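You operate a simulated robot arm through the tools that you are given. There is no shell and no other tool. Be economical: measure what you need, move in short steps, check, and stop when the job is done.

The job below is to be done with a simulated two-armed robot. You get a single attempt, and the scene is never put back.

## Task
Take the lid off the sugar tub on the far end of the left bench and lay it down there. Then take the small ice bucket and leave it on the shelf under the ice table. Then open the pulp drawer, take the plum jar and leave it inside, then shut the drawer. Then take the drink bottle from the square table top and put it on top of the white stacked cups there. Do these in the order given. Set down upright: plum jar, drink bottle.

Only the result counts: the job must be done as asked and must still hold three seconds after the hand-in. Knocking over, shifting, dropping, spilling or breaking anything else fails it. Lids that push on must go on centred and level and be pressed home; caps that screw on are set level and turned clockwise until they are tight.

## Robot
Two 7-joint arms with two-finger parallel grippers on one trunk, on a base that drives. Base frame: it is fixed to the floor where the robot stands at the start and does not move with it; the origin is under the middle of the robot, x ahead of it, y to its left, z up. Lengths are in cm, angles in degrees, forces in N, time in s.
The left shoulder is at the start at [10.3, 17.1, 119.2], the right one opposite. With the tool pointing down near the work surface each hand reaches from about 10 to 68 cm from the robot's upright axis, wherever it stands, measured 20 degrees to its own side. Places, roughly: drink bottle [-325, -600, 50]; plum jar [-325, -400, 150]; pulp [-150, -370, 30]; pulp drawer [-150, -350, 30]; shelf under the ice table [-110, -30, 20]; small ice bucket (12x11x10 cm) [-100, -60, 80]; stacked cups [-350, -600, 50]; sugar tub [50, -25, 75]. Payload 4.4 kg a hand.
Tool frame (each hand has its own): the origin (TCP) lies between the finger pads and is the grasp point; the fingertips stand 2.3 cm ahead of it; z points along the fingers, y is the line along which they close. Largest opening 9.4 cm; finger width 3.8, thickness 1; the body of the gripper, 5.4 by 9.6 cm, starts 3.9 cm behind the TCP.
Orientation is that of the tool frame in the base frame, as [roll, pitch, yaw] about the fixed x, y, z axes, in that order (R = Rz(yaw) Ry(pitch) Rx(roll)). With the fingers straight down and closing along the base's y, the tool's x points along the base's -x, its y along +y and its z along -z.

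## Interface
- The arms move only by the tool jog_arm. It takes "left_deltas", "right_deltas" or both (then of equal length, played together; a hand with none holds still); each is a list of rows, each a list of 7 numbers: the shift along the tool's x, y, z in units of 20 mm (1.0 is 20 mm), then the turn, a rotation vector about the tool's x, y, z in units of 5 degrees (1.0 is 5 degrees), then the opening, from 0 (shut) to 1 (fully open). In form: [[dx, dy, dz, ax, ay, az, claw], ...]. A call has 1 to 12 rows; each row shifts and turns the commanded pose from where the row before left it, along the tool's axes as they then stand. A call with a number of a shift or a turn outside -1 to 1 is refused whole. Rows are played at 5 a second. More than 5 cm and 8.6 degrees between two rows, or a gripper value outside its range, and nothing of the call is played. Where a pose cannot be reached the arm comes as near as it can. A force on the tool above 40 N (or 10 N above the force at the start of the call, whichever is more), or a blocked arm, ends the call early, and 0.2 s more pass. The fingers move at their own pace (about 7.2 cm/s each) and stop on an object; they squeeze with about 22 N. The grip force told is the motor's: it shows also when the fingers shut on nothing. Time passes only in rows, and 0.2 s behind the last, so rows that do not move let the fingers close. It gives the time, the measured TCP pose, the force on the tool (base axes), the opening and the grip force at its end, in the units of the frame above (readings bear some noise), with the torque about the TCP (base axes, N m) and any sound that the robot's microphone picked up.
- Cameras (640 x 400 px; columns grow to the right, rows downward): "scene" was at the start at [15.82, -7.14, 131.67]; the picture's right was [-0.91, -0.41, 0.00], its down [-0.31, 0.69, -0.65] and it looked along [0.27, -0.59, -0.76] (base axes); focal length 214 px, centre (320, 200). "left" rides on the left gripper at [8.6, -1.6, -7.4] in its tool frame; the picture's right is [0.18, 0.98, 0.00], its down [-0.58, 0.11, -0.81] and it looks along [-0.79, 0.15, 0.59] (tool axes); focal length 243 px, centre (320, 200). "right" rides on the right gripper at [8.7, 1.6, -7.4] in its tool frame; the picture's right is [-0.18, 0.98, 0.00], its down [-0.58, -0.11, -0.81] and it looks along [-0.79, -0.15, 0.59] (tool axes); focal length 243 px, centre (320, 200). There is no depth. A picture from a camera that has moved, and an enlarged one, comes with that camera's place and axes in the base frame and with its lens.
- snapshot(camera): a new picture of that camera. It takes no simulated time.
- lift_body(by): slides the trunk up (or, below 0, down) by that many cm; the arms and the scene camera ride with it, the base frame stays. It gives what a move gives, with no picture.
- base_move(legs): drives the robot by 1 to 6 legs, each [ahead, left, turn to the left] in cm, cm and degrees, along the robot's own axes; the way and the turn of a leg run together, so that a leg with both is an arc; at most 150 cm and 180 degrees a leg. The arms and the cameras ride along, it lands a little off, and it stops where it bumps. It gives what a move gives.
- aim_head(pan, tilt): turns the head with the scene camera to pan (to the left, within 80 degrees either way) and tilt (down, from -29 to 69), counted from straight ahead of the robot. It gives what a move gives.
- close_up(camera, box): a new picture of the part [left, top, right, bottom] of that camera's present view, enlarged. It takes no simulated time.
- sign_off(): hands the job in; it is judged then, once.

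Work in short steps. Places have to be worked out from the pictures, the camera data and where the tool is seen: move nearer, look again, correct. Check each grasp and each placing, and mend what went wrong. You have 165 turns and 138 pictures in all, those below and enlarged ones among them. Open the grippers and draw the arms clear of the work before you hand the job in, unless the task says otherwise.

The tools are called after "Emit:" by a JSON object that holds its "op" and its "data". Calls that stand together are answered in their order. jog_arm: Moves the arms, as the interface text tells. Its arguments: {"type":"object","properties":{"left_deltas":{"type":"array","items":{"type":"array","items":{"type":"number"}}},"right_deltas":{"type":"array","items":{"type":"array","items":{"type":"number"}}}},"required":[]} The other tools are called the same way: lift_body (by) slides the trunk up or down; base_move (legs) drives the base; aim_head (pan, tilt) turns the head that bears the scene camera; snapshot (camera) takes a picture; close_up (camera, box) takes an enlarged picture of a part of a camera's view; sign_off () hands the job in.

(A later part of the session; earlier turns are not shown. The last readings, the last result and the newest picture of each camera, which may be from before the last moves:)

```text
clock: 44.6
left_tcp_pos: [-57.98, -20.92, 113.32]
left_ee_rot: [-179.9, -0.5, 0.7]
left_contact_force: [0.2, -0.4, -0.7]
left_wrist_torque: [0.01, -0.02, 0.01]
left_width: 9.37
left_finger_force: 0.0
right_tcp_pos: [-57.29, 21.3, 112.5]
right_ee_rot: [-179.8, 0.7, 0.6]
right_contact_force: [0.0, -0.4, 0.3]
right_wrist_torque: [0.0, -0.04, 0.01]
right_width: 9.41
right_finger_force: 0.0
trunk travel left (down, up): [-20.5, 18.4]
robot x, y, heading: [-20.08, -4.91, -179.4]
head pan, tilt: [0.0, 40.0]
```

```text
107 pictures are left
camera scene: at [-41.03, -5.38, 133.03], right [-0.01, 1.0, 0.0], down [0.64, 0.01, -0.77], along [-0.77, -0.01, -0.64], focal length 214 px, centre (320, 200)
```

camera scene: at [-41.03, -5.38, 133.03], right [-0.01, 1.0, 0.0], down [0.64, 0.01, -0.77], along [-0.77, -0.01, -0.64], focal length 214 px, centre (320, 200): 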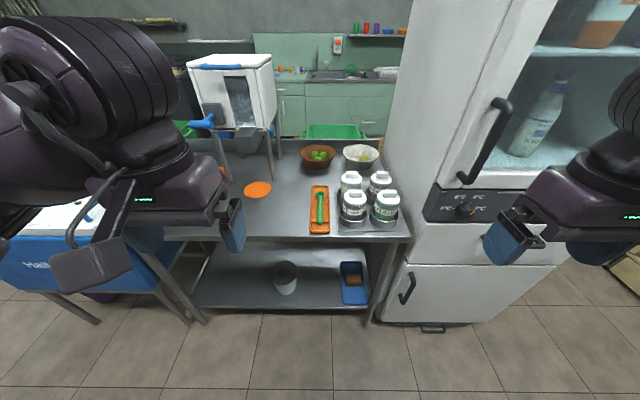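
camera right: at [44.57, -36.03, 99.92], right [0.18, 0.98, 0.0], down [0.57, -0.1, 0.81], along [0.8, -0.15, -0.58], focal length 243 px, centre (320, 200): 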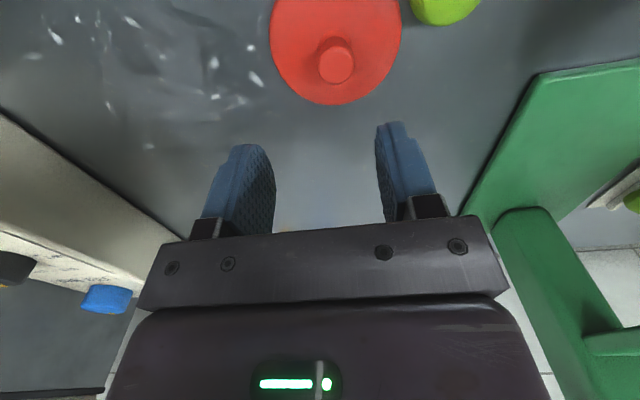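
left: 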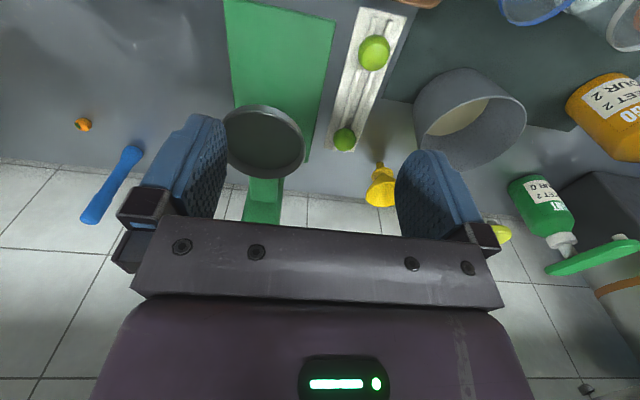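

The ice table with its undershelf is ahead. The bucket is probably hidden behind the left arm; I'll drive left 30 cm and look.

Emit:
{"op": "base_move", "data": {"legs": [[0, 35, 0]]}}

Emit:
{"op": "snapshot", "data": {"camera": "scene"}}

Emit:
{"op": "snapshot", "data": {"camera": "left"}}

```text
clock: 48.2
left_tcp_pos: [-57.44, -56.02, 113.28]
left_ee_rot: [180.0, -0.6, 0.9]
left_contact_force: [-0.7, -0.9, -1.3]
left_wrist_torque: [0.02, 0.0, -0.01]
left_width: 9.38
left_finger_force: 0.0
right_tcp_pos: [-57.07, -13.85, 112.52]
right_ee_rot: [-179.7, 0.8, 1.0]
right_contact_force: [-0.2, 0.2, -0.9]
right_wrist_torque: [-0.02, 0.02, -0.01]
right_width: 9.4
right_finger_force: 0.0
trunk travel left (down, up): [-20.5, 18.4]
robot x, y, heading: [-19.6, -40.05, -179.1]
head pan, tilt: [0.0, 40.0]
```

```text
106 pictures are left
camera scene: at [-40.63, -40.45, 133.03], right [-0.01, 1.0, 0.0], down [0.64, 0.01, -0.77], along [-0.77, -0.01, -0.64], focal length 214 px, centre (320, 200)
```

scene: 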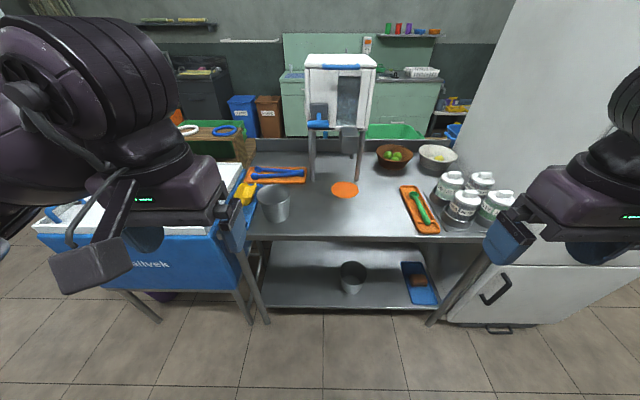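

```text
105 pictures are left
camera left: at [-49.07, -54.36, 120.79], right [0.2, -0.98, 0.0], down [-0.59, -0.12, 0.8], along [-0.78, -0.16, -0.6], focal length 243 px, centre (320, 200)
```

left: 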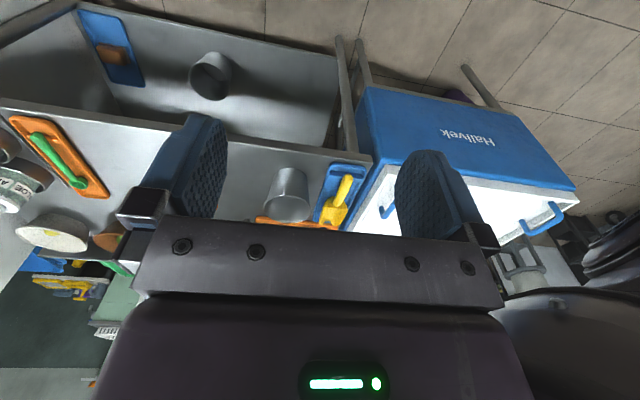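

The grey metal bucket stands near the left edge of the table. Zoom on it and the shelf.

Emit:
{"op": "close_up", "data": {"camera": "scene", "box": [220, 150, 380, 330]}}

Emit:
{"op": "close_up", "data": {"camera": "left", "box": [220, 130, 400, 240]}}

```text
2.22 times, centred on (300, 240) of scene
camera zoom: at [-40.63, -40.45, 133.03], right [-0.01, 1.0, 0.0], down [0.64, 0.01, -0.77], along [-0.77, -0.01, -0.64], focal length 477 px, centre (364, 111)
```

zoom: 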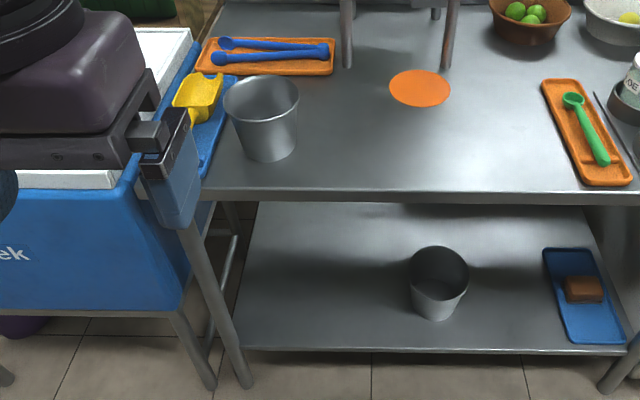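

```text
3.56 times, centred on (310, 185) of left
camera zoom: at [-49.07, -54.36, 120.79], right [0.2, -0.98, 0.0], down [-0.59, -0.12, 0.8], along [-0.78, -0.16, -0.6], focal length 863 px, centre (356, 253)
```

zoom: 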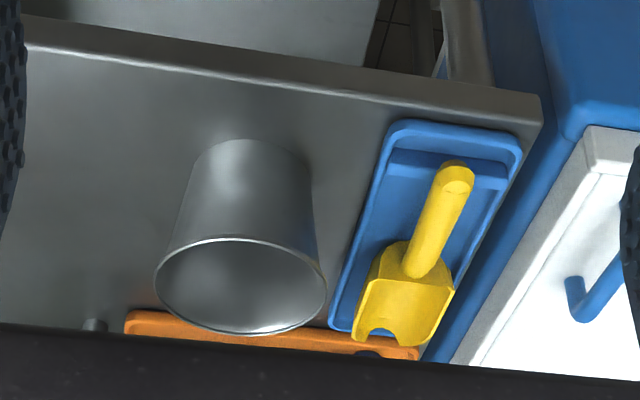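

Bucket is empty, rim centre about (-100,-56.5,85.5). I'll grip its +y side wall with the left hand pitched 35° forward. Pitch the hand and drive 22 cm forward.

Emit:
{"op": "jog_arm", "data": {"left_deltas": [[0, 0, 0, 0, -1, 0, 1], [0, 0, 0, 0, -1, 0, 1], [0, 0, 0, 0, -1, 0, 1], [0, 0, 0, 0, -1, 0, 1], [0, 0, 0, 0, -1, 0, 1], [0, 0, 0, 0, -1, 0, 1], [0, 0, 0, 0, -1, 0, 1]]}}

Emit:
{"op": "base_move", "data": {"legs": [[24, 0, 0]]}}

Emit:
{"op": "snapshot", "data": {"camera": "left"}}

Emit:
{"op": "snapshot", "data": {"camera": "scene"}}

```text
clock: 49.9
left_tcp_pos: [-62.14, -46.35, 116.42]
left_ee_rot: [179.8, 34.4, 0.9]
left_contact_force: [0.5, 0.6, 1.1]
left_wrist_torque: [-0.07, -0.01, 0.03]
left_width: 9.41
left_finger_force: 0.1
left hand out of reach, approached as far as the arm can: row 1, 3, 4, 5, 7
right_tcp_pos: [-57.07, -13.69, 112.32]
right_ee_rot: [-179.8, 0.8, 0.9]
right_contact_force: [0.4, 0.5, 0.3]
right_wrist_torque: [-0.03, -0.02, 0.01]
right_width: 9.42
right_finger_force: 0.1
trunk travel left (down, up): [-20.5, 18.4]
robot x, y, heading: [-19.72, -40.14, -179.1]
head pan, tilt: [0.0, 40.0]
```

```text
clock: 51.6
left_tcp_pos: [-85.74, -46.97, 116.37]
left_ee_rot: [179.9, 34.3, 1.0]
left_contact_force: [0.0, -0.2, -0.1]
left_wrist_torque: [0.02, 0.0, 0.03]
left_width: 9.39
left_finger_force: 0.1
right_tcp_pos: [-80.82, -14.36, 112.49]
right_ee_rot: [-179.8, 0.8, 1.2]
right_contact_force: [0.3, 1.1, -0.1]
right_wrist_torque: [0.04, -0.02, -0.03]
right_width: 9.4
right_finger_force: 0.0
trunk travel left (down, up): [-20.5, 18.4]
robot x, y, heading: [-43.67, -40.54, -178.7]
head pan, tilt: [0.0, 40.0]
```

```text
102 pictures are left
camera left: at [-74.5, -45.4, 117.65], right [0.17, -0.98, -0.1], down [-0.02, -0.11, 0.99], along [-0.98, -0.17, -0.04], focal length 243 px, centre (320, 200)
```

left: 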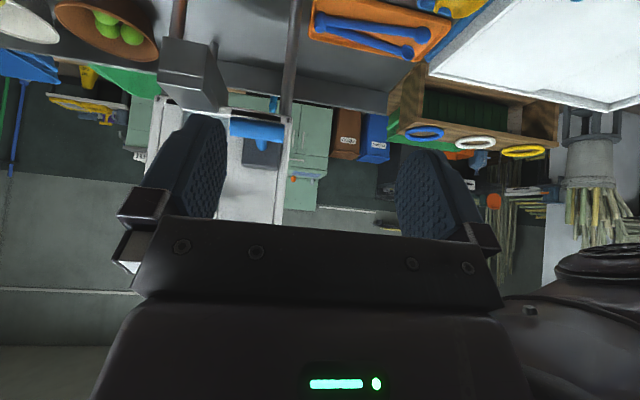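

```text
101 pictures are left
camera scene: at [-64.28, -40.86, 133.03], right [-0.02, 1.0, 0.0], down [0.64, 0.01, -0.77], along [-0.77, -0.01, -0.64], focal length 214 px, centre (320, 200)
```

scene: 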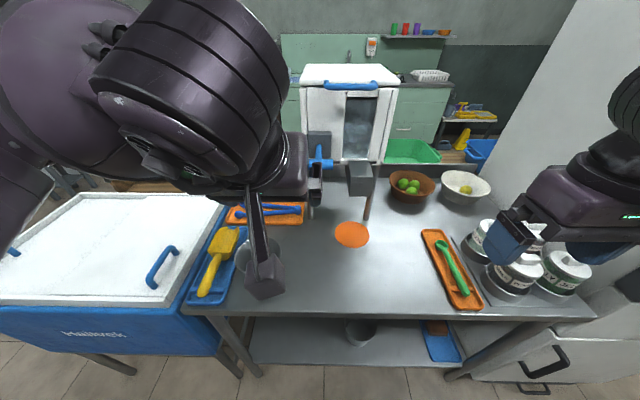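

Left hand is pitched but off laterally. I'll move along to a pre-grasp about 15 cm up the tool axis from the bucket's +y wall.

Emit:
{"op": "jog_arm", "data": {"left_deltas": [[0.32, 0.19, 0.97, 0, 0, 0, 1], [0.32, 0.19, 0.97, 0, 0, 0, 1], [0.32, 0.19, 0.97, 0, 0, 0, 1], [0.32, 0.19, 0.97, 0, 0, 0, 1], [0.32, 0.19, 0.97, 0, 0, 0, 1], [0.32, 0.19, 0.97, 0, 0, 0, 1], [0.32, 0.19, 0.97, 0, 0, 0, 1], [0.32, 0.19, 0.97, 0, 0, 0, 1], [0.32, 0.19, 0.97, 0, 0, 0, 1], [0, 0, 0, 0, 0, 0, 1]]}}

Emit:
{"op": "snapshot", "data": {"camera": "scene"}}

Emit:
{"op": "snapshot", "data": {"camera": "left"}}

```text
clock: 53.8
left_tcp_pos: [-91.23, -50.5, 98.76]
left_ee_rot: [179.9, 34.5, 0.9]
left_contact_force: [0.4, -0.3, 0.7]
left_wrist_torque: [0.0, 0.02, 0.01]
left_width: 9.43
left_finger_force: 0.1
left hand out of reach, approached as far as the arm can: row 2
right_tcp_pos: [-80.71, -14.42, 112.43]
right_ee_rot: [-179.8, 0.8, 1.1]
right_contact_force: [0.1, 0.4, 0.0]
right_wrist_torque: [-0.06, 0.01, -0.04]
right_width: 9.41
right_finger_force: 0.0
trunk travel left (down, up): [-20.5, 18.4]
robot x, y, heading: [-43.37, -40.23, -178.8]
head pan, tilt: [0.0, 40.0]
```

```text
100 pictures are left
camera scene: at [-64.2, -40.84, 133.04], right [-0.02, 1.0, 0.0], down [0.64, 0.01, -0.77], along [-0.77, -0.01, -0.64], focal length 214 px, centre (320, 200)
```

scene: 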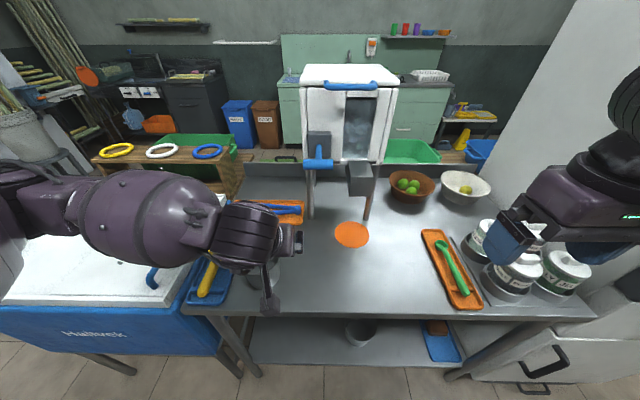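

```text
99 pictures are left
camera left: at [-79.98, -48.78, 100.05], right [0.17, -0.98, -0.1], down [-0.02, -0.11, 0.99], along [-0.98, -0.17, -0.04], focal length 243 px, centre (320, 200)
```

left: 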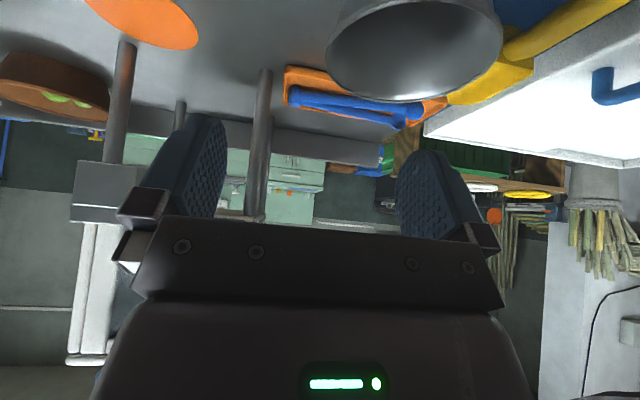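

Zooming on the bucket from both cameras to refine its centre.

Emit:
{"op": "close_up", "data": {"camera": "scene", "box": [180, 190, 320, 330]}}

Emit:
{"op": "close_up", "data": {"camera": "left", "box": [280, 0, 520, 150]}}

```text
2.86 times, centred on (250, 260) of scene
camera zoom: at [-64.2, -40.84, 133.04], right [-0.02, 1.0, 0.0], down [0.64, 0.01, -0.77], along [-0.77, -0.01, -0.64], focal length 613 px, centre (520, 29)
```

zoom: 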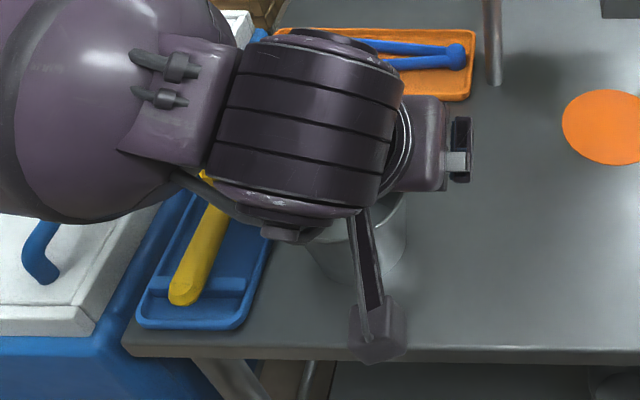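

```text
2.67 times, centred on (400, 75) of left
camera zoom: at [-79.98, -48.78, 100.05], right [0.17, -0.98, -0.1], down [-0.02, -0.11, 0.99], along [-0.98, -0.17, -0.04], focal length 647 px, centre (107, 533)
```

zoom: 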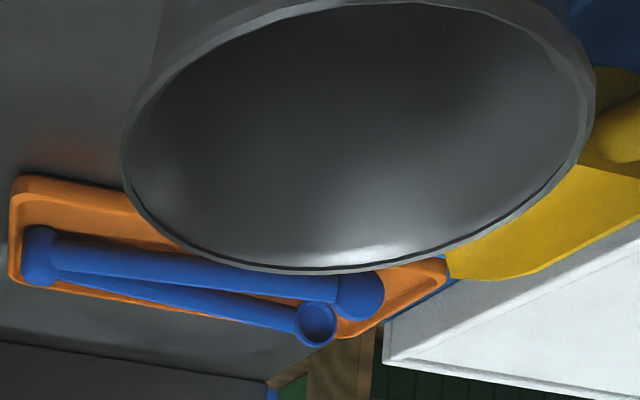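

Refined: rim centre ≈(-97.8,-57.4), rim z≈87.5. Descending along the tool axis so the +y wall sits between the open fingers.

Emit:
{"op": "jog_arm", "data": {"left_deltas": [[0.11, 0.11, 0.95, 0, 0, 0, 1], [0.11, 0.11, 0.95, 0, 0, 0, 1], [0.11, 0.11, 0.95, 0, 0, 0, 1], [0.11, 0.11, 0.95, 0, 0, 0, 1], [0.11, 0.11, 0.95, 0, 0, 0, 1], [0, 0, 0.95, 0, 0, 0, 1], [0, 0, 0.95, 0, 0, 0, 1], [0, 0, 0, 0, 0, 0, 1]]}}

Emit:
{"op": "close_up", "data": {"camera": "scene", "box": [180, 190, 340, 330]}}

Emit:
{"op": "snapshot", "data": {"camera": "left"}}

```text
clock: 55.6
left_tcp_pos: [-97.75, -51.18, 87.93]
left_ee_rot: [-179.5, 35.1, 0.9]
left_contact_force: [8.7, 1.0, 31.4]
left_wrist_torque: [-0.22, -1.11, 0.11]
left_width: 9.34
left_finger_force: 0.0
right_tcp_pos: [-80.5, -14.28, 112.63]
right_ee_rot: [-179.8, 0.8, 1.2]
right_contact_force: [-0.2, -0.3, 0.8]
right_wrist_torque: [-0.02, -0.01, 0.01]
right_width: 9.39
right_finger_force: 0.1
trunk travel left (down, up): [-20.5, 18.4]
robot x, y, heading: [-43.47, -40.45, -179.2]
head pan, tilt: [0.0, 40.0]
stopped in row 8 (left hand): the force on the tool passed its limit at 45 N (the readings are from after the stop); the commanded pose is now the measured one
```

```text
2.86 times, centred on (260, 260) of scene
camera zoom: at [-63.94, -40.8, 133.1], right [-0.02, 1.0, 0.0], down [0.64, 0.01, -0.77], along [-0.77, -0.01, -0.64], focal length 613 px, centre (491, 29)
```

zoom: 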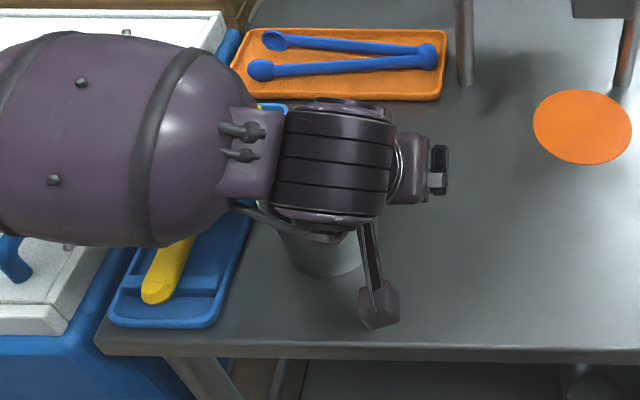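

```text
95 pictures are left
camera left: at [-86.48, -49.55, 89.02], right [0.16, -0.98, -0.11], down [-0.01, -0.12, 0.99], along [-0.99, -0.16, -0.03], focal length 243 px, centre (320, 200)
```

left: 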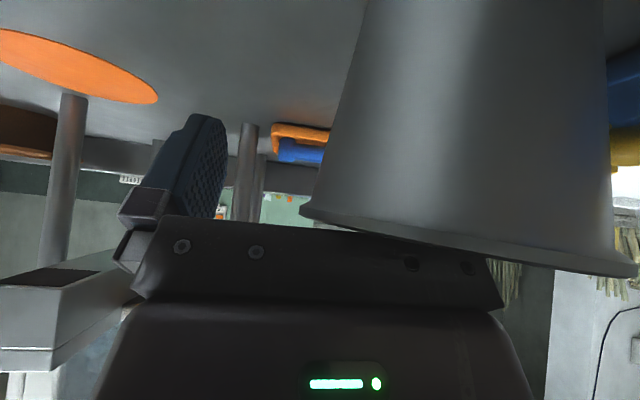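

The gripper body touched the near rim; rim z≈89, so the pads overlap about 2.9 cm. Back off 0.5 cm and close.

Emit:
{"op": "jog_arm", "data": {"left_deltas": [[0, 0, -0.3, -0.1, 0, 0, 1], [0, 0, 0, 0, 0, 0, 0.6], [0, 0, 0, 0, 0, 0, 0.3], [0, 0, 0, 0, 0, 0, 0], [0, 0, 0, 0, 0, 0, 0], [0, 0, 0, 0, 0, 0, 0], [0, 0, 0, 0, 0, 0, 0]]}}

Emit:
{"op": "snapshot", "data": {"camera": "left"}}

```text
clock: 57.2
left_tcp_pos: [-97.43, -51.38, 88.0]
left_ee_rot: [179.7, 34.8, 1.0]
left_contact_force: [2.6, 2.9, 12.4]
left_wrist_torque: [-0.4, -0.8, 0.31]
left_width: 1.76
left_finger_force: 22.2
right_tcp_pos: [-80.62, -14.36, 112.57]
right_ee_rot: [-179.9, 0.8, 1.0]
right_contact_force: [0.6, 0.2, 0.1]
right_wrist_torque: [0.01, 0.0, -0.01]
right_width: 9.4
right_finger_force: 0.1
trunk travel left (down, up): [-20.5, 18.4]
robot x, y, heading: [-43.54, -40.66, -179.1]
head pan, tilt: [0.0, 40.0]
```

```text
94 pictures are left
camera left: at [-86.17, -49.58, 89.13], right [0.17, -0.98, -0.1], down [-0.02, -0.11, 0.99], along [-0.98, -0.17, -0.03], focal length 243 px, centre (320, 200)
```

left: 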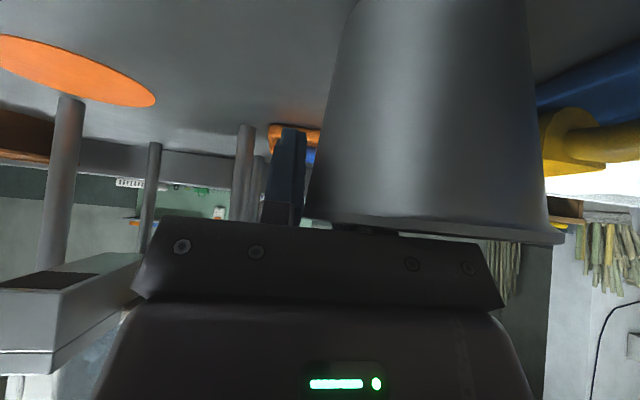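

Gripped wall (1.76 cm). Lifting straight up about 8 cm.

Emit:
{"op": "jog_arm", "data": {"left_deltas": [[-0.28, 0, -0.41, 0, 0, 0, 0], [-0.56, 0, -0.82, 0, 0, 0, 0], [-0.56, 0, -0.82, 0, 0, 0, 0], [-0.56, 0, -0.82, 0, 0, 0, 0], [-0.28, 0, -0.41, 0, 0, 0, 0]]}}

Emit:
{"op": "snapshot", "data": {"camera": "left"}}

Emit:
{"op": "snapshot", "data": {"camera": "scene"}}

```text
clock: 58.4
left_tcp_pos: [-97.42, -51.36, 95.9]
left_ee_rot: [179.6, 34.7, 1.1]
left_contact_force: [0.4, 0.5, -2.3]
left_wrist_torque: [0.07, 0.03, -0.01]
left_width: 1.31
left_finger_force: 22.3
right_tcp_pos: [-80.68, -14.38, 112.48]
right_ee_rot: [-179.9, 0.9, 1.1]
right_contact_force: [-0.8, -0.8, -0.1]
right_wrist_torque: [0.02, 0.0, 0.01]
right_width: 9.38
right_finger_force: 0.0
trunk travel left (down, up): [-20.5, 18.4]
robot x, y, heading: [-43.22, -40.81, -178.7]
head pan, tilt: [0.0, 40.0]
```

```text
93 pictures are left
camera left: at [-86.24, -49.59, 97.07], right [0.17, -0.98, -0.1], down [-0.02, -0.11, 0.99], along [-0.98, -0.17, -0.04], focal length 243 px, centre (320, 200)
```

left: 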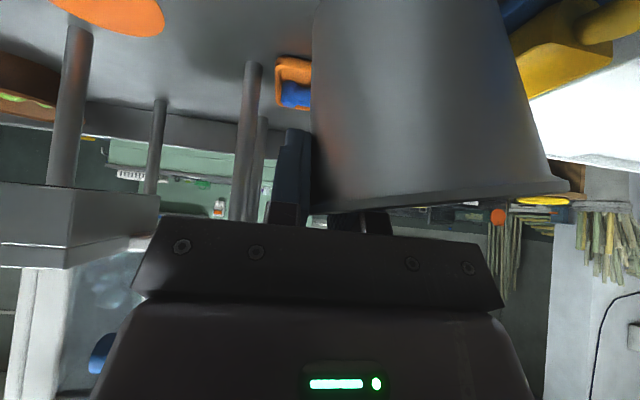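

```text
92 pictures are left
camera scene: at [-64.19, -40.85, 133.03], right [-0.02, 1.0, 0.0], down [0.64, 0.01, -0.77], along [-0.77, -0.01, -0.64], focal length 214 px, centre (320, 200)
```

scene: 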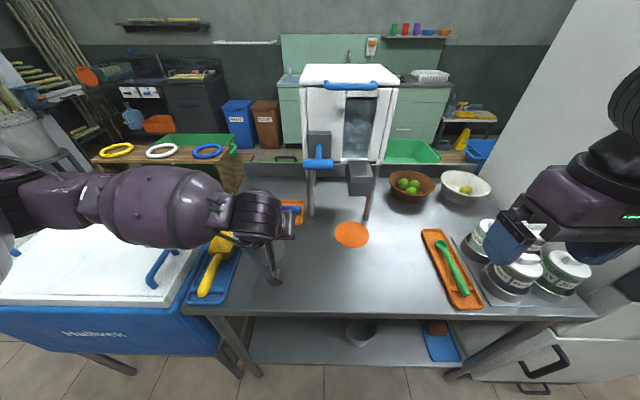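

Bucket held. Backing the base 38 cm so the bucket is clear in front of the table.

Emit:
{"op": "base_move", "data": {"legs": [[-38, 0, 0]]}}

Emit:
{"op": "lift_body", "data": {"by": -20}}

Emit:
{"op": "snapshot", "data": {"camera": "scene"}}

```text
clock: 60.9
left_tcp_pos: [-58.84, -50.63, 95.94]
left_ee_rot: [179.7, 34.7, 1.0]
left_contact_force: [0.1, 0.5, -1.4]
left_wrist_torque: [0.07, 0.02, 0.01]
left_width: 1.31
left_finger_force: 22.0
right_tcp_pos: [-42.08, -13.73, 112.42]
right_ee_rot: [-179.8, 0.8, 1.0]
right_contact_force: [0.7, 0.1, -0.1]
right_wrist_torque: [-0.01, 0.0, 0.01]
right_width: 9.41
right_finger_force: 0.1
trunk travel left (down, up): [-20.5, 18.4]
robot x, y, heading: [-4.71, -39.76, -179.1]
head pan, tilt: [0.0, 40.0]
```

```text
clock: 63.0
left_tcp_pos: [-56.47, -50.53, 67.04]
left_ee_rot: [179.7, 19.0, 0.9]
left_contact_force: [0.3, 0.3, -1.1]
left_wrist_torque: [0.03, 0.02, 0.0]
left_width: 1.32
left_finger_force: 22.0
right_tcp_pos: [-46.12, -13.83, 76.92]
right_ee_rot: [-179.9, -36.2, 1.0]
right_contact_force: [0.3, -0.9, 0.0]
right_wrist_torque: [-0.02, 0.01, 0.0]
right_width: 9.4
right_finger_force: 0.0
trunk travel left (down, up): [-0.5, 38.4]
robot x, y, heading: [-4.76, -39.57, -179.0]
head pan, tilt: [0.0, 40.0]
```

```text
91 pictures are left
camera scene: at [-43.48, -40.46, 109.09], right [-0.02, 1.0, 0.0], down [0.64, 0.01, -0.77], along [-0.77, -0.01, -0.64], focal length 214 px, centre (320, 200)
```

scene: 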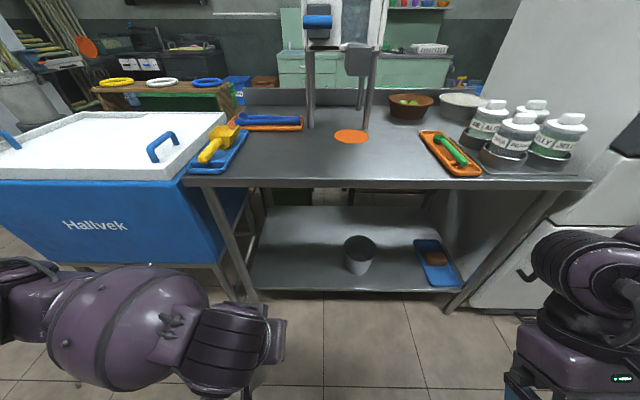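

Torso leaned forward and the hand is now at z 67, pitch 19°. I'll restore pitch to ~35° while lowering the bucket in front of the table.

Emit:
{"op": "jog_arm", "data": {"left_deltas": [[0.38, 0, 0.9, 0, -0.8, 0, 0], [0.45, 0, 0.88, 0, -0.8, 0, 0], [0.5, 0, 0.85, 0, -0.8, 0, 0], [0.55, 0, 0.82, 0, -0.8, 0, 0], [0.57, 0, 0.82, 0, 0, 0, 0], [0.57, 0, 0.82, 0, 0, 0, 0], [0.57, 0, 0.82, 0, 0, 0, 0], [0.57, 0, 0.82, 0, 0, 0, 0], [0.57, 0, 0.82, 0, 0, 0, 0], [0.57, 0, 0.82, 0, 0, 0, 0], [0.57, 0, 0.82, 0, 0, 0, 0]]}}

Emit:
{"op": "aim_head", "data": {"pan": 10, "tilt": 60}}

Emit:
{"op": "snapshot", "data": {"camera": "scene"}}

```text
clock: 65.4
left_tcp_pos: [-55.93, -50.56, 45.08]
left_ee_rot: [179.2, 34.8, 0.9]
left_contact_force: [0.5, 0.3, -2.2]
left_wrist_torque: [0.06, -0.01, 0.0]
left_width: 1.28
left_finger_force: 22.1
left hand out of reach, approached as far as the arm can: row 11
right_tcp_pos: [-46.23, -13.72, 77.05]
right_ee_rot: [-179.9, -36.3, 1.0]
right_contact_force: [-0.2, -0.2, 0.2]
right_wrist_torque: [0.02, 0.0, 0.01]
right_width: 9.39
right_finger_force: 0.0
trunk travel left (down, up): [-0.5, 38.4]
robot x, y, heading: [-4.68, -39.86, -179.4]
head pan, tilt: [0.0, 40.0]
```

```text
clock: 66.3
left_tcp_pos: [-55.98, -50.47, 45.13]
left_ee_rot: [179.3, 34.8, 0.8]
left_contact_force: [-0.5, 0.1, -2.6]
left_wrist_torque: [0.06, 0.01, -0.01]
left_width: 1.28
left_finger_force: 22.0
right_tcp_pos: [-46.12, -13.72, 76.92]
right_ee_rot: [-179.9, -36.3, 1.0]
right_contact_force: [0.0, 0.2, -0.8]
right_wrist_torque: [-0.02, 0.0, 0.04]
right_width: 9.41
right_finger_force: 0.1
trunk travel left (down, up): [-0.5, 38.4]
robot x, y, heading: [-4.93, -39.84, -179.2]
head pan, tilt: [10.0, 60.0]
```

```text
90 pictures are left
camera scene: at [-41.59, -41.59, 106.39], right [-0.19, 0.98, 0.0], down [0.85, 0.16, -0.5], along [-0.49, -0.09, -0.87], focal length 214 px, centre (320, 200)
```

scene: 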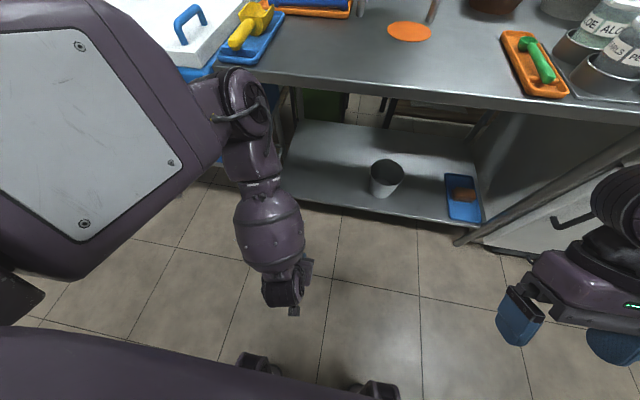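

The elbow is leading; better to keep the base back and extend the hand forward. Extending 20 cm forward at this height while shifting 6 cm toward +y.

Emit:
{"op": "jog_arm", "data": {"left_deltas": [[-0.82, -0.3, 0.57, 0, 0, 0, 0], [-0.82, -0.3, 0.57, 0, 0, 0, 0], [-0.82, -0.3, 0.57, 0, 0, 0, 0], [-0.82, -0.3, 0.57, 0, 0, 0, 0], [-0.82, -0.3, 0.57, 0, 0, 0, 0], [-0.82, -0.3, 0.57, 0, 0, 0, 0], [-0.82, -0.3, 0.57, 0, 0, 0, 0], [-0.82, -0.3, 0.57, 0, 0, 0, 0], [-0.82, -0.3, 0.57, 0, 0, 0, 0], [-0.82, -0.3, 0.57, 0, 0, 0, 0]]}}

Emit:
{"op": "snapshot", "data": {"camera": "scene"}}

Emit:
{"op": "snapshot", "data": {"camera": "left"}}

```text
clock: 68.5
left_tcp_pos: [-75.96, -44.57, 45.33]
left_ee_rot: [179.6, 34.9, 0.8]
left_contact_force: [0.0, -0.3, -0.7]
left_wrist_torque: [0.07, 0.02, 0.0]
left_width: 1.29
left_finger_force: 21.9
right_tcp_pos: [-46.19, -13.7, 77.07]
right_ee_rot: [-179.9, -36.4, 1.0]
right_contact_force: [0.3, 0.0, 0.3]
right_wrist_torque: [0.04, -0.01, 0.03]
right_width: 9.42
right_finger_force: 0.1
trunk travel left (down, up): [-0.5, 38.4]
robot x, y, heading: [-4.59, -39.84, -179.2]
head pan, tilt: [10.0, 60.0]
```

```text
89 pictures are left
camera scene: at [-41.59, -41.59, 106.38], right [-0.19, 0.98, 0.0], down [0.85, 0.16, -0.5], along [-0.49, -0.09, -0.87], focal length 214 px, centre (320, 200)
```

scene: 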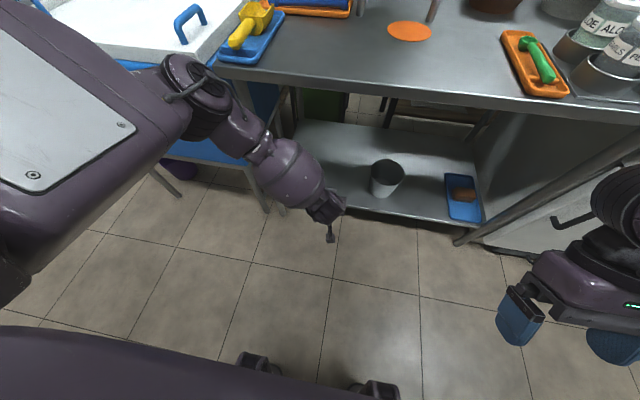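

```text
88 pictures are left
camera left: at [-64.83, -42.93, 46.44], right [0.17, -0.98, -0.1], down [-0.01, -0.1, 0.99], along [-0.99, -0.17, -0.03], focal length 243 px, centre (320, 200)
```

left: 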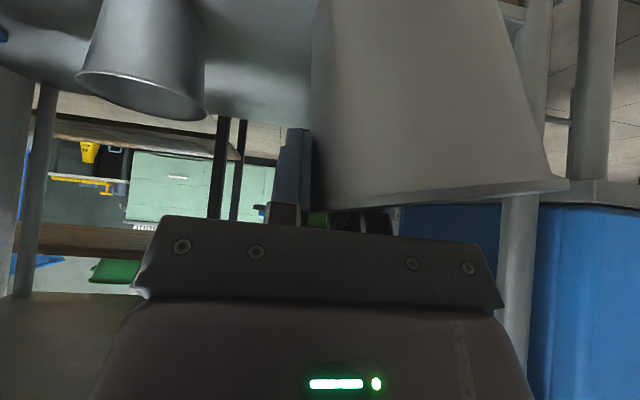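

Path clear. Extending another 16 cm forward, under the table top and above the shelf.

Emit:
{"op": "jog_arm", "data": {"left_deltas": [[-0.82, 0, 0.57, 0, 0, 0, 0], [-0.82, 0, 0.57, 0, 0, 0, 0], [-0.82, 0, 0.57, 0, 0, 0, 0], [-0.82, 0, 0.57, 0, 0, 0, 0], [-0.82, 0, 0.57, 0, 0, 0, 0], [-0.82, 0, 0.57, 0, 0, 0, 0], [-0.82, 0, 0.57, 0, 0, 0, 0], [-0.82, 0, 0.57, 0, 0, 0, 0]]}}

Emit:
{"op": "snapshot", "data": {"camera": "scene"}}

Emit:
{"op": "snapshot", "data": {"camera": "left"}}

```text
clock: 70.3
left_tcp_pos: [-92.0, -44.76, 45.34]
left_ee_rot: [179.6, 34.8, 0.8]
left_contact_force: [0.9, -0.2, -1.3]
left_wrist_torque: [0.04, -0.03, -0.02]
left_width: 1.31
left_finger_force: 22.1
right_tcp_pos: [-46.13, -13.73, 76.92]
right_ee_rot: [-179.9, -36.3, 1.0]
right_contact_force: [0.5, 1.1, 0.9]
right_wrist_torque: [0.05, -0.02, 0.01]
right_width: 9.38
right_finger_force: 0.1
trunk travel left (down, up): [-0.5, 38.4]
robot x, y, heading: [-4.68, -39.9, -179.0]
head pan, tilt: [10.0, 60.0]
```

```text
87 pictures are left
camera scene: at [-41.59, -41.58, 106.38], right [-0.19, 0.98, 0.0], down [0.85, 0.16, -0.5], along [-0.49, -0.09, -0.87], focal length 214 px, centre (320, 200)
```

scene: 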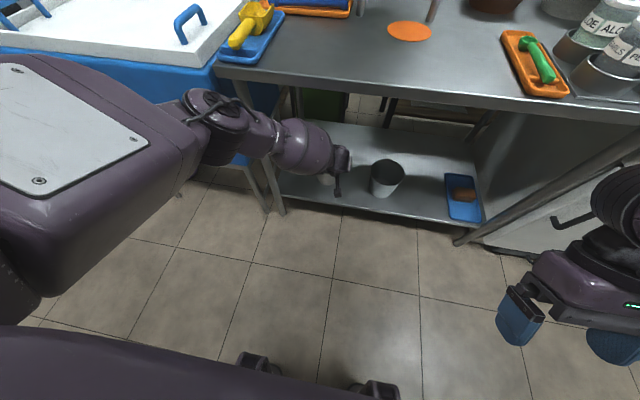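

```text
86 pictures are left
camera left: at [-80.7, -43.14, 46.4], right [0.17, -0.98, -0.1], down [-0.01, -0.1, 0.99], along [-0.99, -0.17, -0.03], focal length 243 px, centre (320, 200)
```

left: 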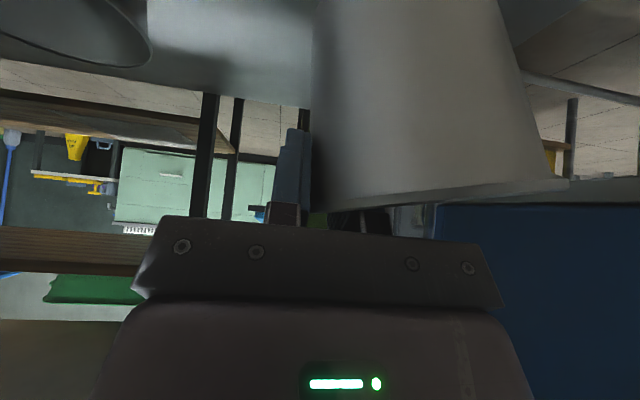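

Still clear. Forward 10 cm more to x≈-102, then down 8 cm.

Emit:
{"op": "jog_arm", "data": {"left_deltas": [[-0.82, 0, 0.57, 0, 0, 0, 0], [-0.82, 0, 0.57, 0, 0, 0, 0], [-0.82, 0, 0.57, 0, 0, 0, 0], [-0.82, 0, 0.57, 0, 0, 0, 0], [-0.82, 0, 0.57, 0, 0, 0, 0], [0.57, 0, 0.82, 0, 0, 0, 0], [0.57, 0, 0.82, 0, 0, 0, 0], [0.57, 0, 0.82, 0, 0, 0, 0]]}}

Emit:
{"op": "snapshot", "data": {"camera": "scene"}}

Emit:
{"op": "snapshot", "data": {"camera": "left"}}

```text
clock: 72.1
left_tcp_pos: [-97.58, -46.72, 43.7]
left_ee_rot: [179.6, 35.0, 0.8]
left_contact_force: [-0.4, -0.3, -0.7]
left_wrist_torque: [0.05, -0.01, 0.02]
left_width: 1.28
left_finger_force: 22.2
left hand out of reach, approached as far as the arm can: row 4, 5, 6, 7, 8
right_tcp_pos: [-46.21, -13.75, 77.1]
right_ee_rot: [-179.9, -36.2, 1.0]
right_contact_force: [0.2, 0.3, 0.2]
right_wrist_torque: [-0.02, 0.01, -0.01]
right_width: 9.38
right_finger_force: 0.1
trunk travel left (down, up): [-0.5, 38.4]
robot x, y, heading: [-4.94, -39.43, -179.1]
head pan, tilt: [10.0, 60.0]
```

```text
85 pictures are left
camera scene: at [-41.56, -41.58, 106.4], right [-0.19, 0.98, 0.0], down [0.85, 0.16, -0.5], along [-0.49, -0.09, -0.87], focal length 214 px, centre (320, 200)
```

scene: 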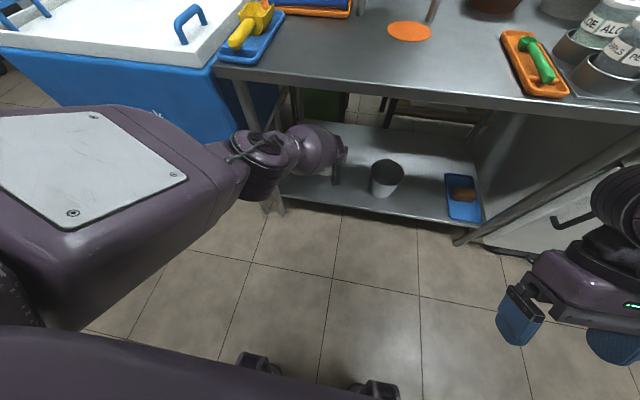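

```text
84 pictures are left
camera left: at [-86.24, -44.96, 44.76], right [0.17, -0.98, -0.1], down [-0.01, -0.1, 0.99], along [-0.99, -0.17, -0.03], focal length 243 px, centre (320, 200)
```

left: 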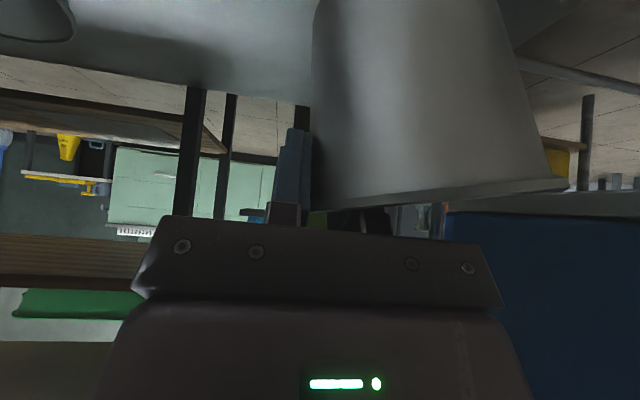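

At arm's reach limit. I'll pull the hand back 6 cm and down 4 cm, then drive the base forward with a slight shift right.

Emit:
{"op": "jog_arm", "data": {"left_deltas": [[0.82, 0, -0.57, 0, 0, 0, 0], [0.82, 0, -0.57, 0, 0, 0, 0], [0.82, 0, -0.57, 0, 0, 0, 0], [0.57, 0, 0.82, 0, 0, 0, 0], [0.57, 0, 0.82, 0, 0, 0, 0]]}}

Emit:
{"op": "base_move", "data": {"legs": [[8, -4, 0]]}}

Emit:
{"op": "snapshot", "data": {"camera": "scene"}}

Emit:
{"op": "snapshot", "data": {"camera": "left"}}

```text
clock: 73.3
left_tcp_pos: [-91.32, -46.6, 39.64]
left_ee_rot: [179.8, 34.8, 0.9]
left_contact_force: [-1.1, 0.4, -1.7]
left_wrist_torque: [0.06, 0.02, -0.02]
left_width: 1.29
left_finger_force: 21.9
right_tcp_pos: [-46.22, -13.79, 76.89]
right_ee_rot: [-179.9, -36.3, 0.9]
right_contact_force: [0.6, -0.1, 0.0]
right_wrist_torque: [0.0, -0.01, -0.02]
right_width: 9.37
right_finger_force: 0.1
trunk travel left (down, up): [-0.5, 38.4]
robot x, y, heading: [-4.56, -39.69, -179.0]
head pan, tilt: [10.0, 60.0]
```

```text
clock: 74.4
left_tcp_pos: [-99.59, -42.67, 39.69]
left_ee_rot: [179.6, 35.0, 0.8]
left_contact_force: [-0.7, -0.4, -1.6]
left_wrist_torque: [0.06, 0.0, 0.04]
left_width: 1.29
left_finger_force: 22.5
right_tcp_pos: [-54.28, -9.78, 77.01]
right_ee_rot: [-179.8, -36.2, 1.0]
right_contact_force: [0.5, 0.8, -0.5]
right_wrist_torque: [-0.02, -0.03, 0.02]
right_width: 9.4
right_finger_force: 0.1
trunk travel left (down, up): [-0.5, 38.4]
robot x, y, heading: [-12.62, -35.91, -178.9]
head pan, tilt: [10.0, 60.0]
```

```text
83 pictures are left
camera scene: at [-49.78, -37.63, 106.36], right [-0.19, 0.98, 0.0], down [0.85, 0.16, -0.5], along [-0.49, -0.09, -0.87], focal length 214 px, centre (320, 200)
```

scene: 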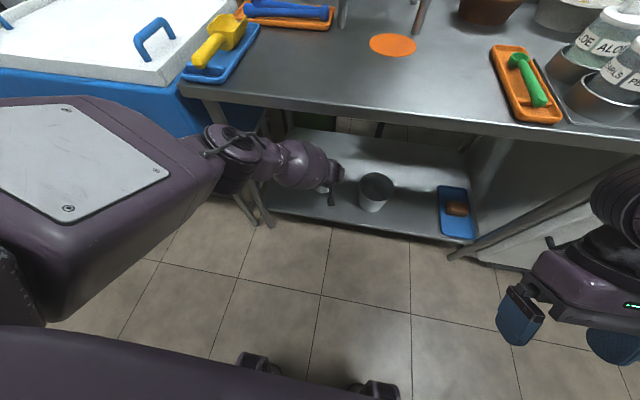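

```text
82 pictures are left
camera left: at [-88.26, -40.93, 40.79], right [0.17, -0.98, -0.1], down [-0.01, -0.1, 0.99], along [-0.99, -0.17, -0.03], focal length 243 px, centre (320, 200)
```

left: 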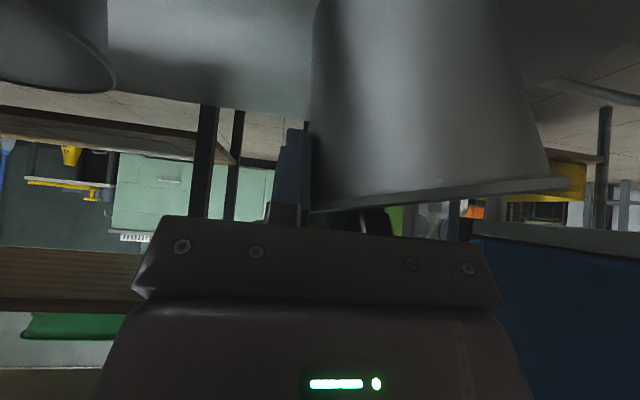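

Good position. Lowering in small steps until the bucket bottom touches the shelf.

Emit:
{"op": "jog_arm", "data": {"left_deltas": [[0.28, 0, 0.41, 0, 0, 0, 0], [0.28, 0, 0.41, 0, 0, 0, 0], [0.28, 0, 0.41, 0, 0, 0, 0], [0.28, 0, 0.41, 0, 0, 0, 0], [0.28, 0, 0.41, 0, 0, 0, 0], [0.28, 0, 0.41, 0, 0, 0, 0], [0.28, 0, 0.41, 0, 0, 0, 0], [0.28, 0, 0.41, 0, 0, 0, 0]]}}

Emit:
{"op": "snapshot", "data": {"camera": "left"}}

Emit:
{"op": "close_up", "data": {"camera": "scene", "box": [200, 100, 420, 250]}}

```text
clock: 76.2
left_tcp_pos: [-98.95, -43.39, 35.57]
left_ee_rot: [179.7, 34.9, 0.8]
left_contact_force: [0.9, 0.8, -1.3]
left_wrist_torque: [0.05, 0.02, 0.0]
left_width: 1.31
left_finger_force: 22.3
left hand out of reach, approached as far as the arm can: row 4, 5, 6, 7, 8
right_tcp_pos: [-54.21, -9.82, 76.88]
right_ee_rot: [-179.9, -36.3, 1.0]
right_contact_force: [0.5, -0.1, -0.1]
right_wrist_torque: [-0.01, -0.02, 0.02]
right_width: 9.38
right_finger_force: 0.1
trunk travel left (down, up): [-0.5, 38.4]
robot x, y, heading: [-12.8, -35.9, -179.2]
head pan, tilt: [10.0, 60.0]
```

```text
81 pictures are left
camera left: at [-87.74, -41.7, 36.69], right [0.17, -0.98, -0.1], down [-0.01, -0.1, 0.99], along [-0.99, -0.16, -0.03], focal length 243 px, centre (320, 200)
```

left: 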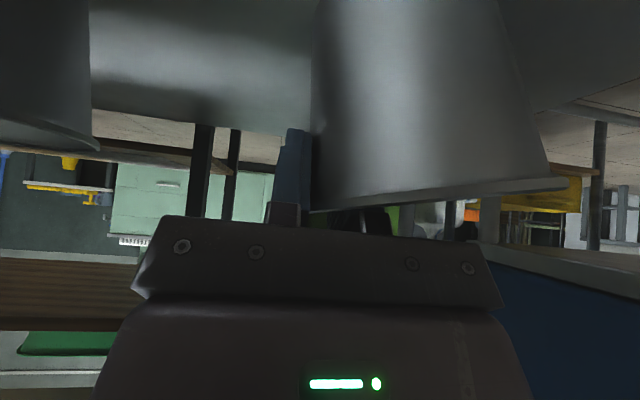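

```text
2.67 times, centred on (310, 175) of scene
camera zoom: at [-49.73, -37.64, 106.38], right [-0.19, 0.98, 0.0], down [0.85, 0.16, -0.5], along [-0.49, -0.09, -0.87], focal length 572 px, centre (347, 267)
```

zoom: 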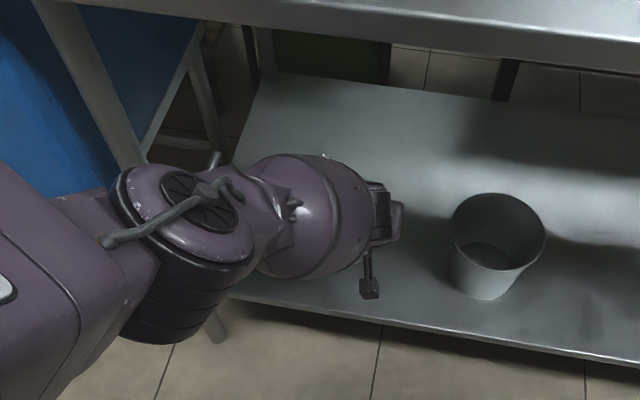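

About 2 cm still to go but at reach limit; nudging the base 4 cm forward and 2 cm right, then lowering.

Emit:
{"op": "base_move", "data": {"legs": [[4, -2, 0]]}}

Emit:
{"op": "jog_arm", "data": {"left_deltas": [[0.37, 0, -0.02, 0, 0, 0, 0], [0.28, 0, 0.41, 0, 0, 0, 0], [0.28, 0, 0.41, 0, 0, 0, 0], [0.28, 0, 0.41, 0, 0, 0, 0], [0.28, 0, 0.41, 0, 0, 0, 0], [0.28, 0, 0.41, 0, 0, 0, 0]]}}

Emit:
{"op": "snapshot", "data": {"camera": "left"}}

```text
clock: 77.1
left_tcp_pos: [-102.89, -41.51, 35.54]
left_ee_rot: [179.6, 34.8, 0.8]
left_contact_force: [-0.2, 0.4, -1.4]
left_wrist_torque: [0.07, 0.01, 0.01]
left_width: 1.27
left_finger_force: 22.2
right_tcp_pos: [-58.31, -7.86, 76.82]
right_ee_rot: [-179.9, -36.3, 1.0]
right_contact_force: [-1.1, 0.4, 0.1]
right_wrist_torque: [0.01, 0.01, 0.02]
right_width: 9.38
right_finger_force: 0.0
trunk travel left (down, up): [-0.5, 38.4]
robot x, y, heading: [-16.85, -34.11, -179.1]
head pan, tilt: [10.0, 60.0]
```

```text
clock: 78.5
left_tcp_pos: [-102.35, -41.63, 35.06]
left_ee_rot: [179.6, 34.9, 0.8]
left_contact_force: [0.2, -0.1, -2.7]
left_wrist_torque: [0.11, -0.01, 0.01]
left_width: 1.3
left_finger_force: 22.3
left hand out of reach, approached as far as the arm can: row 2, 3, 4, 5, 6
right_tcp_pos: [-58.38, -7.9, 77.04]
right_ee_rot: [-180.0, -36.3, 1.1]
right_contact_force: [-0.1, -0.1, 0.4]
right_wrist_torque: [-0.02, 0.01, 0.0]
right_width: 9.41
right_finger_force: 0.0
trunk travel left (down, up): [-0.5, 38.4]
robot x, y, heading: [-17.31, -33.98, -179.1]
head pan, tilt: [10.0, 60.0]
```

```text
79 pictures are left
camera left: at [-91.09, -39.76, 36.24], right [0.17, -0.98, -0.1], down [-0.01, -0.1, 0.99], along [-0.99, -0.17, -0.03], focal length 243 px, centre (320, 200)
```

left: 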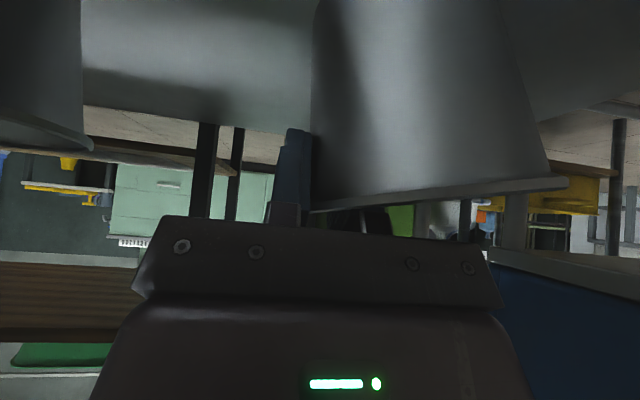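

I'll pull the hand 4 cm back (bucket still over the shelf) and lower again.

Emit:
{"op": "jog_arm", "data": {"left_deltas": [[0.82, 0, -0.57, 0, 0, 0, 0], [0.82, 0, -0.57, 0, 0, 0, 0], [0.28, 0, 0.41, 0, 0, 0, 0], [0.28, 0, 0.41, 0, 0, 0, 0], [0.28, 0, 0.41, 0, 0, 0, 0]]}}

Emit:
{"op": "close_up", "data": {"camera": "scene", "box": [200, 100, 420, 250]}}

```text
clock: 79.7
left_tcp_pos: [-98.26, -41.29, 32.0]
left_ee_rot: [179.6, 35.0, 0.9]
left_contact_force: [-0.2, 0.0, -1.9]
left_wrist_torque: [0.05, 0.0, 0.02]
left_width: 1.26
left_finger_force: 21.7
right_tcp_pos: [-58.21, -7.89, 76.99]
right_ee_rot: [-179.9, -36.3, 1.1]
right_contact_force: [-0.2, 0.2, -0.9]
right_wrist_torque: [-0.01, 0.0, -0.01]
right_width: 9.41
right_finger_force: 0.1
trunk travel left (down, up): [-0.5, 38.4]
robot x, y, heading: [-16.85, -33.73, -179.1]
head pan, tilt: [10.0, 60.0]
```

```text
2.67 times, centred on (310, 175) of scene
camera zoom: at [-53.72, -35.75, 106.38], right [-0.19, 0.98, 0.0], down [0.85, 0.16, -0.5], along [-0.49, -0.09, -0.87], focal length 572 px, centre (347, 267)
```

zoom: 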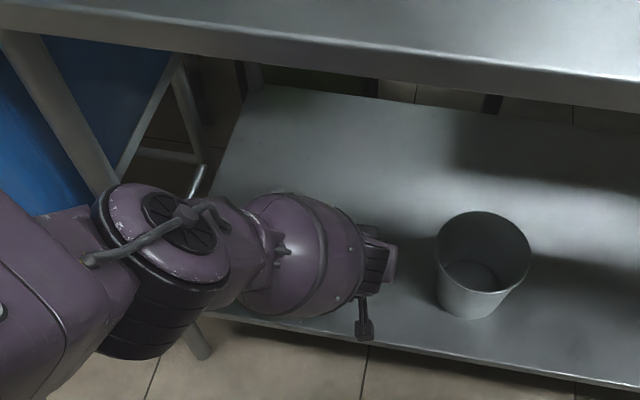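

Lower further until contact.

Emit:
{"op": "jog_arm", "data": {"left_deltas": [[0.17, 0, 0.25, 0, 0, 0, 0], [0.17, 0, 0.25, 0, 0, 0, 0], [0.17, 0, 0.25, 0, 0, 0, 0], [0.17, 0, 0.25, 0, 0, 0, 0], [0.17, 0, 0.25, 0, 0, 0, 0], [0.17, 0, 0.25, 0, 0, 0, 0], [0.17, 0, 0.25, 0, 0, 0, 0]]}}

Emit:
{"op": "snapshot", "data": {"camera": "left"}}

```text
clock: 81.3
left_tcp_pos: [-98.21, -41.57, 31.07]
left_ee_rot: [179.7, 35.0, 0.8]
left_contact_force: [-1.6, 3.7, 8.8]
left_wrist_torque: [-0.39, 0.06, -0.1]
left_width: 1.42
left_finger_force: 22.2
left hand out of reach, approached as far as the arm can: row 2, 3, 4, 5, 6, 7
right_tcp_pos: [-58.3, -7.86, 77.06]
right_ee_rot: [-179.9, -36.1, 1.0]
right_contact_force: [0.1, 0.1, -0.2]
right_wrist_torque: [0.01, -0.02, 0.0]
right_width: 9.4
right_finger_force: 0.1
trunk travel left (down, up): [-0.5, 38.4]
robot x, y, heading: [-16.75, -34.03, -179.5]
head pan, tilt: [10.0, 60.0]
```

```text
77 pictures are left
camera left: at [-86.84, -39.92, 32.1], right [0.17, -0.98, -0.1], down [-0.01, -0.1, 0.99], along [-0.99, -0.17, -0.03], focal length 243 px, centre (320, 200)
```

left: 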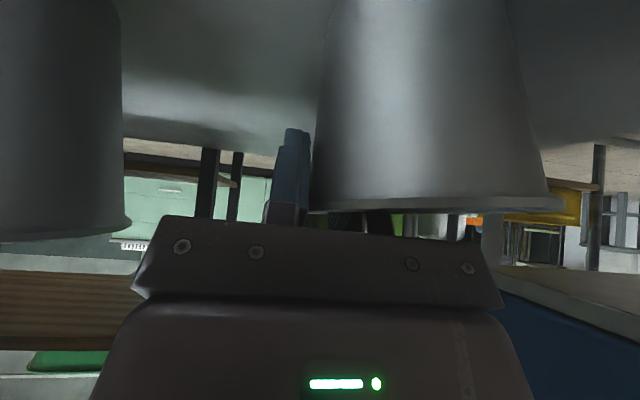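

Contact with the shelf (9 N up). Opening the fingers slowly.

Emit:
{"op": "jog_arm", "data": {"left_deltas": [[0, 0, 0, 0, 0, 0, 0.2], [0, 0, 0, 0, 0, 0, 0.3], [0, 0, 0, 0, 0, 0, 0.4], [0, 0, 0, 0, 0, 0, 0.5], [0, 0, 0, 0, 0, 0, 0.5]]}}

Emit:
{"op": "snapshot", "data": {"camera": "left"}}

```text
clock: 82.5
left_tcp_pos: [-98.04, -41.72, 30.94]
left_ee_rot: [179.8, 35.0, 0.8]
left_contact_force: [-0.6, 0.5, 0.0]
left_wrist_torque: [-0.01, -0.03, 0.03]
left_width: 4.71
left_finger_force: 0.0
right_tcp_pos: [-58.37, -7.83, 77.06]
right_ee_rot: [-180.0, -36.4, 1.0]
right_contact_force: [0.3, 1.0, -0.4]
right_wrist_torque: [0.01, -0.03, -0.02]
right_width: 9.38
right_finger_force: 0.0
trunk travel left (down, up): [-0.5, 38.4]
robot x, y, heading: [-16.87, -34.11, -179.2]
head pan, tilt: [10.0, 60.0]
```

```text
76 pictures are left
camera left: at [-86.84, -39.94, 32.04], right [0.17, -0.98, -0.1], down [-0.01, -0.1, 0.99], along [-0.99, -0.17, -0.03], focal length 243 px, centre (320, 200)
```

left: 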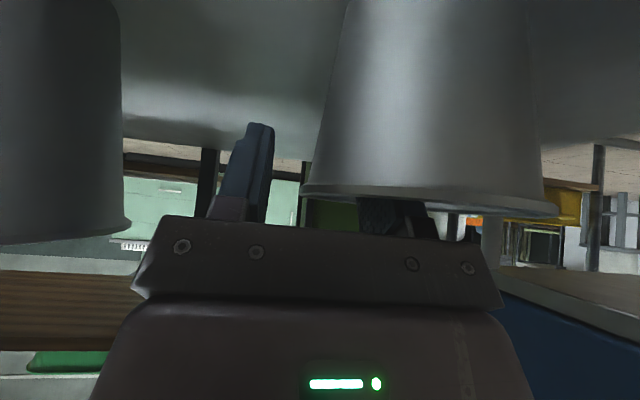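

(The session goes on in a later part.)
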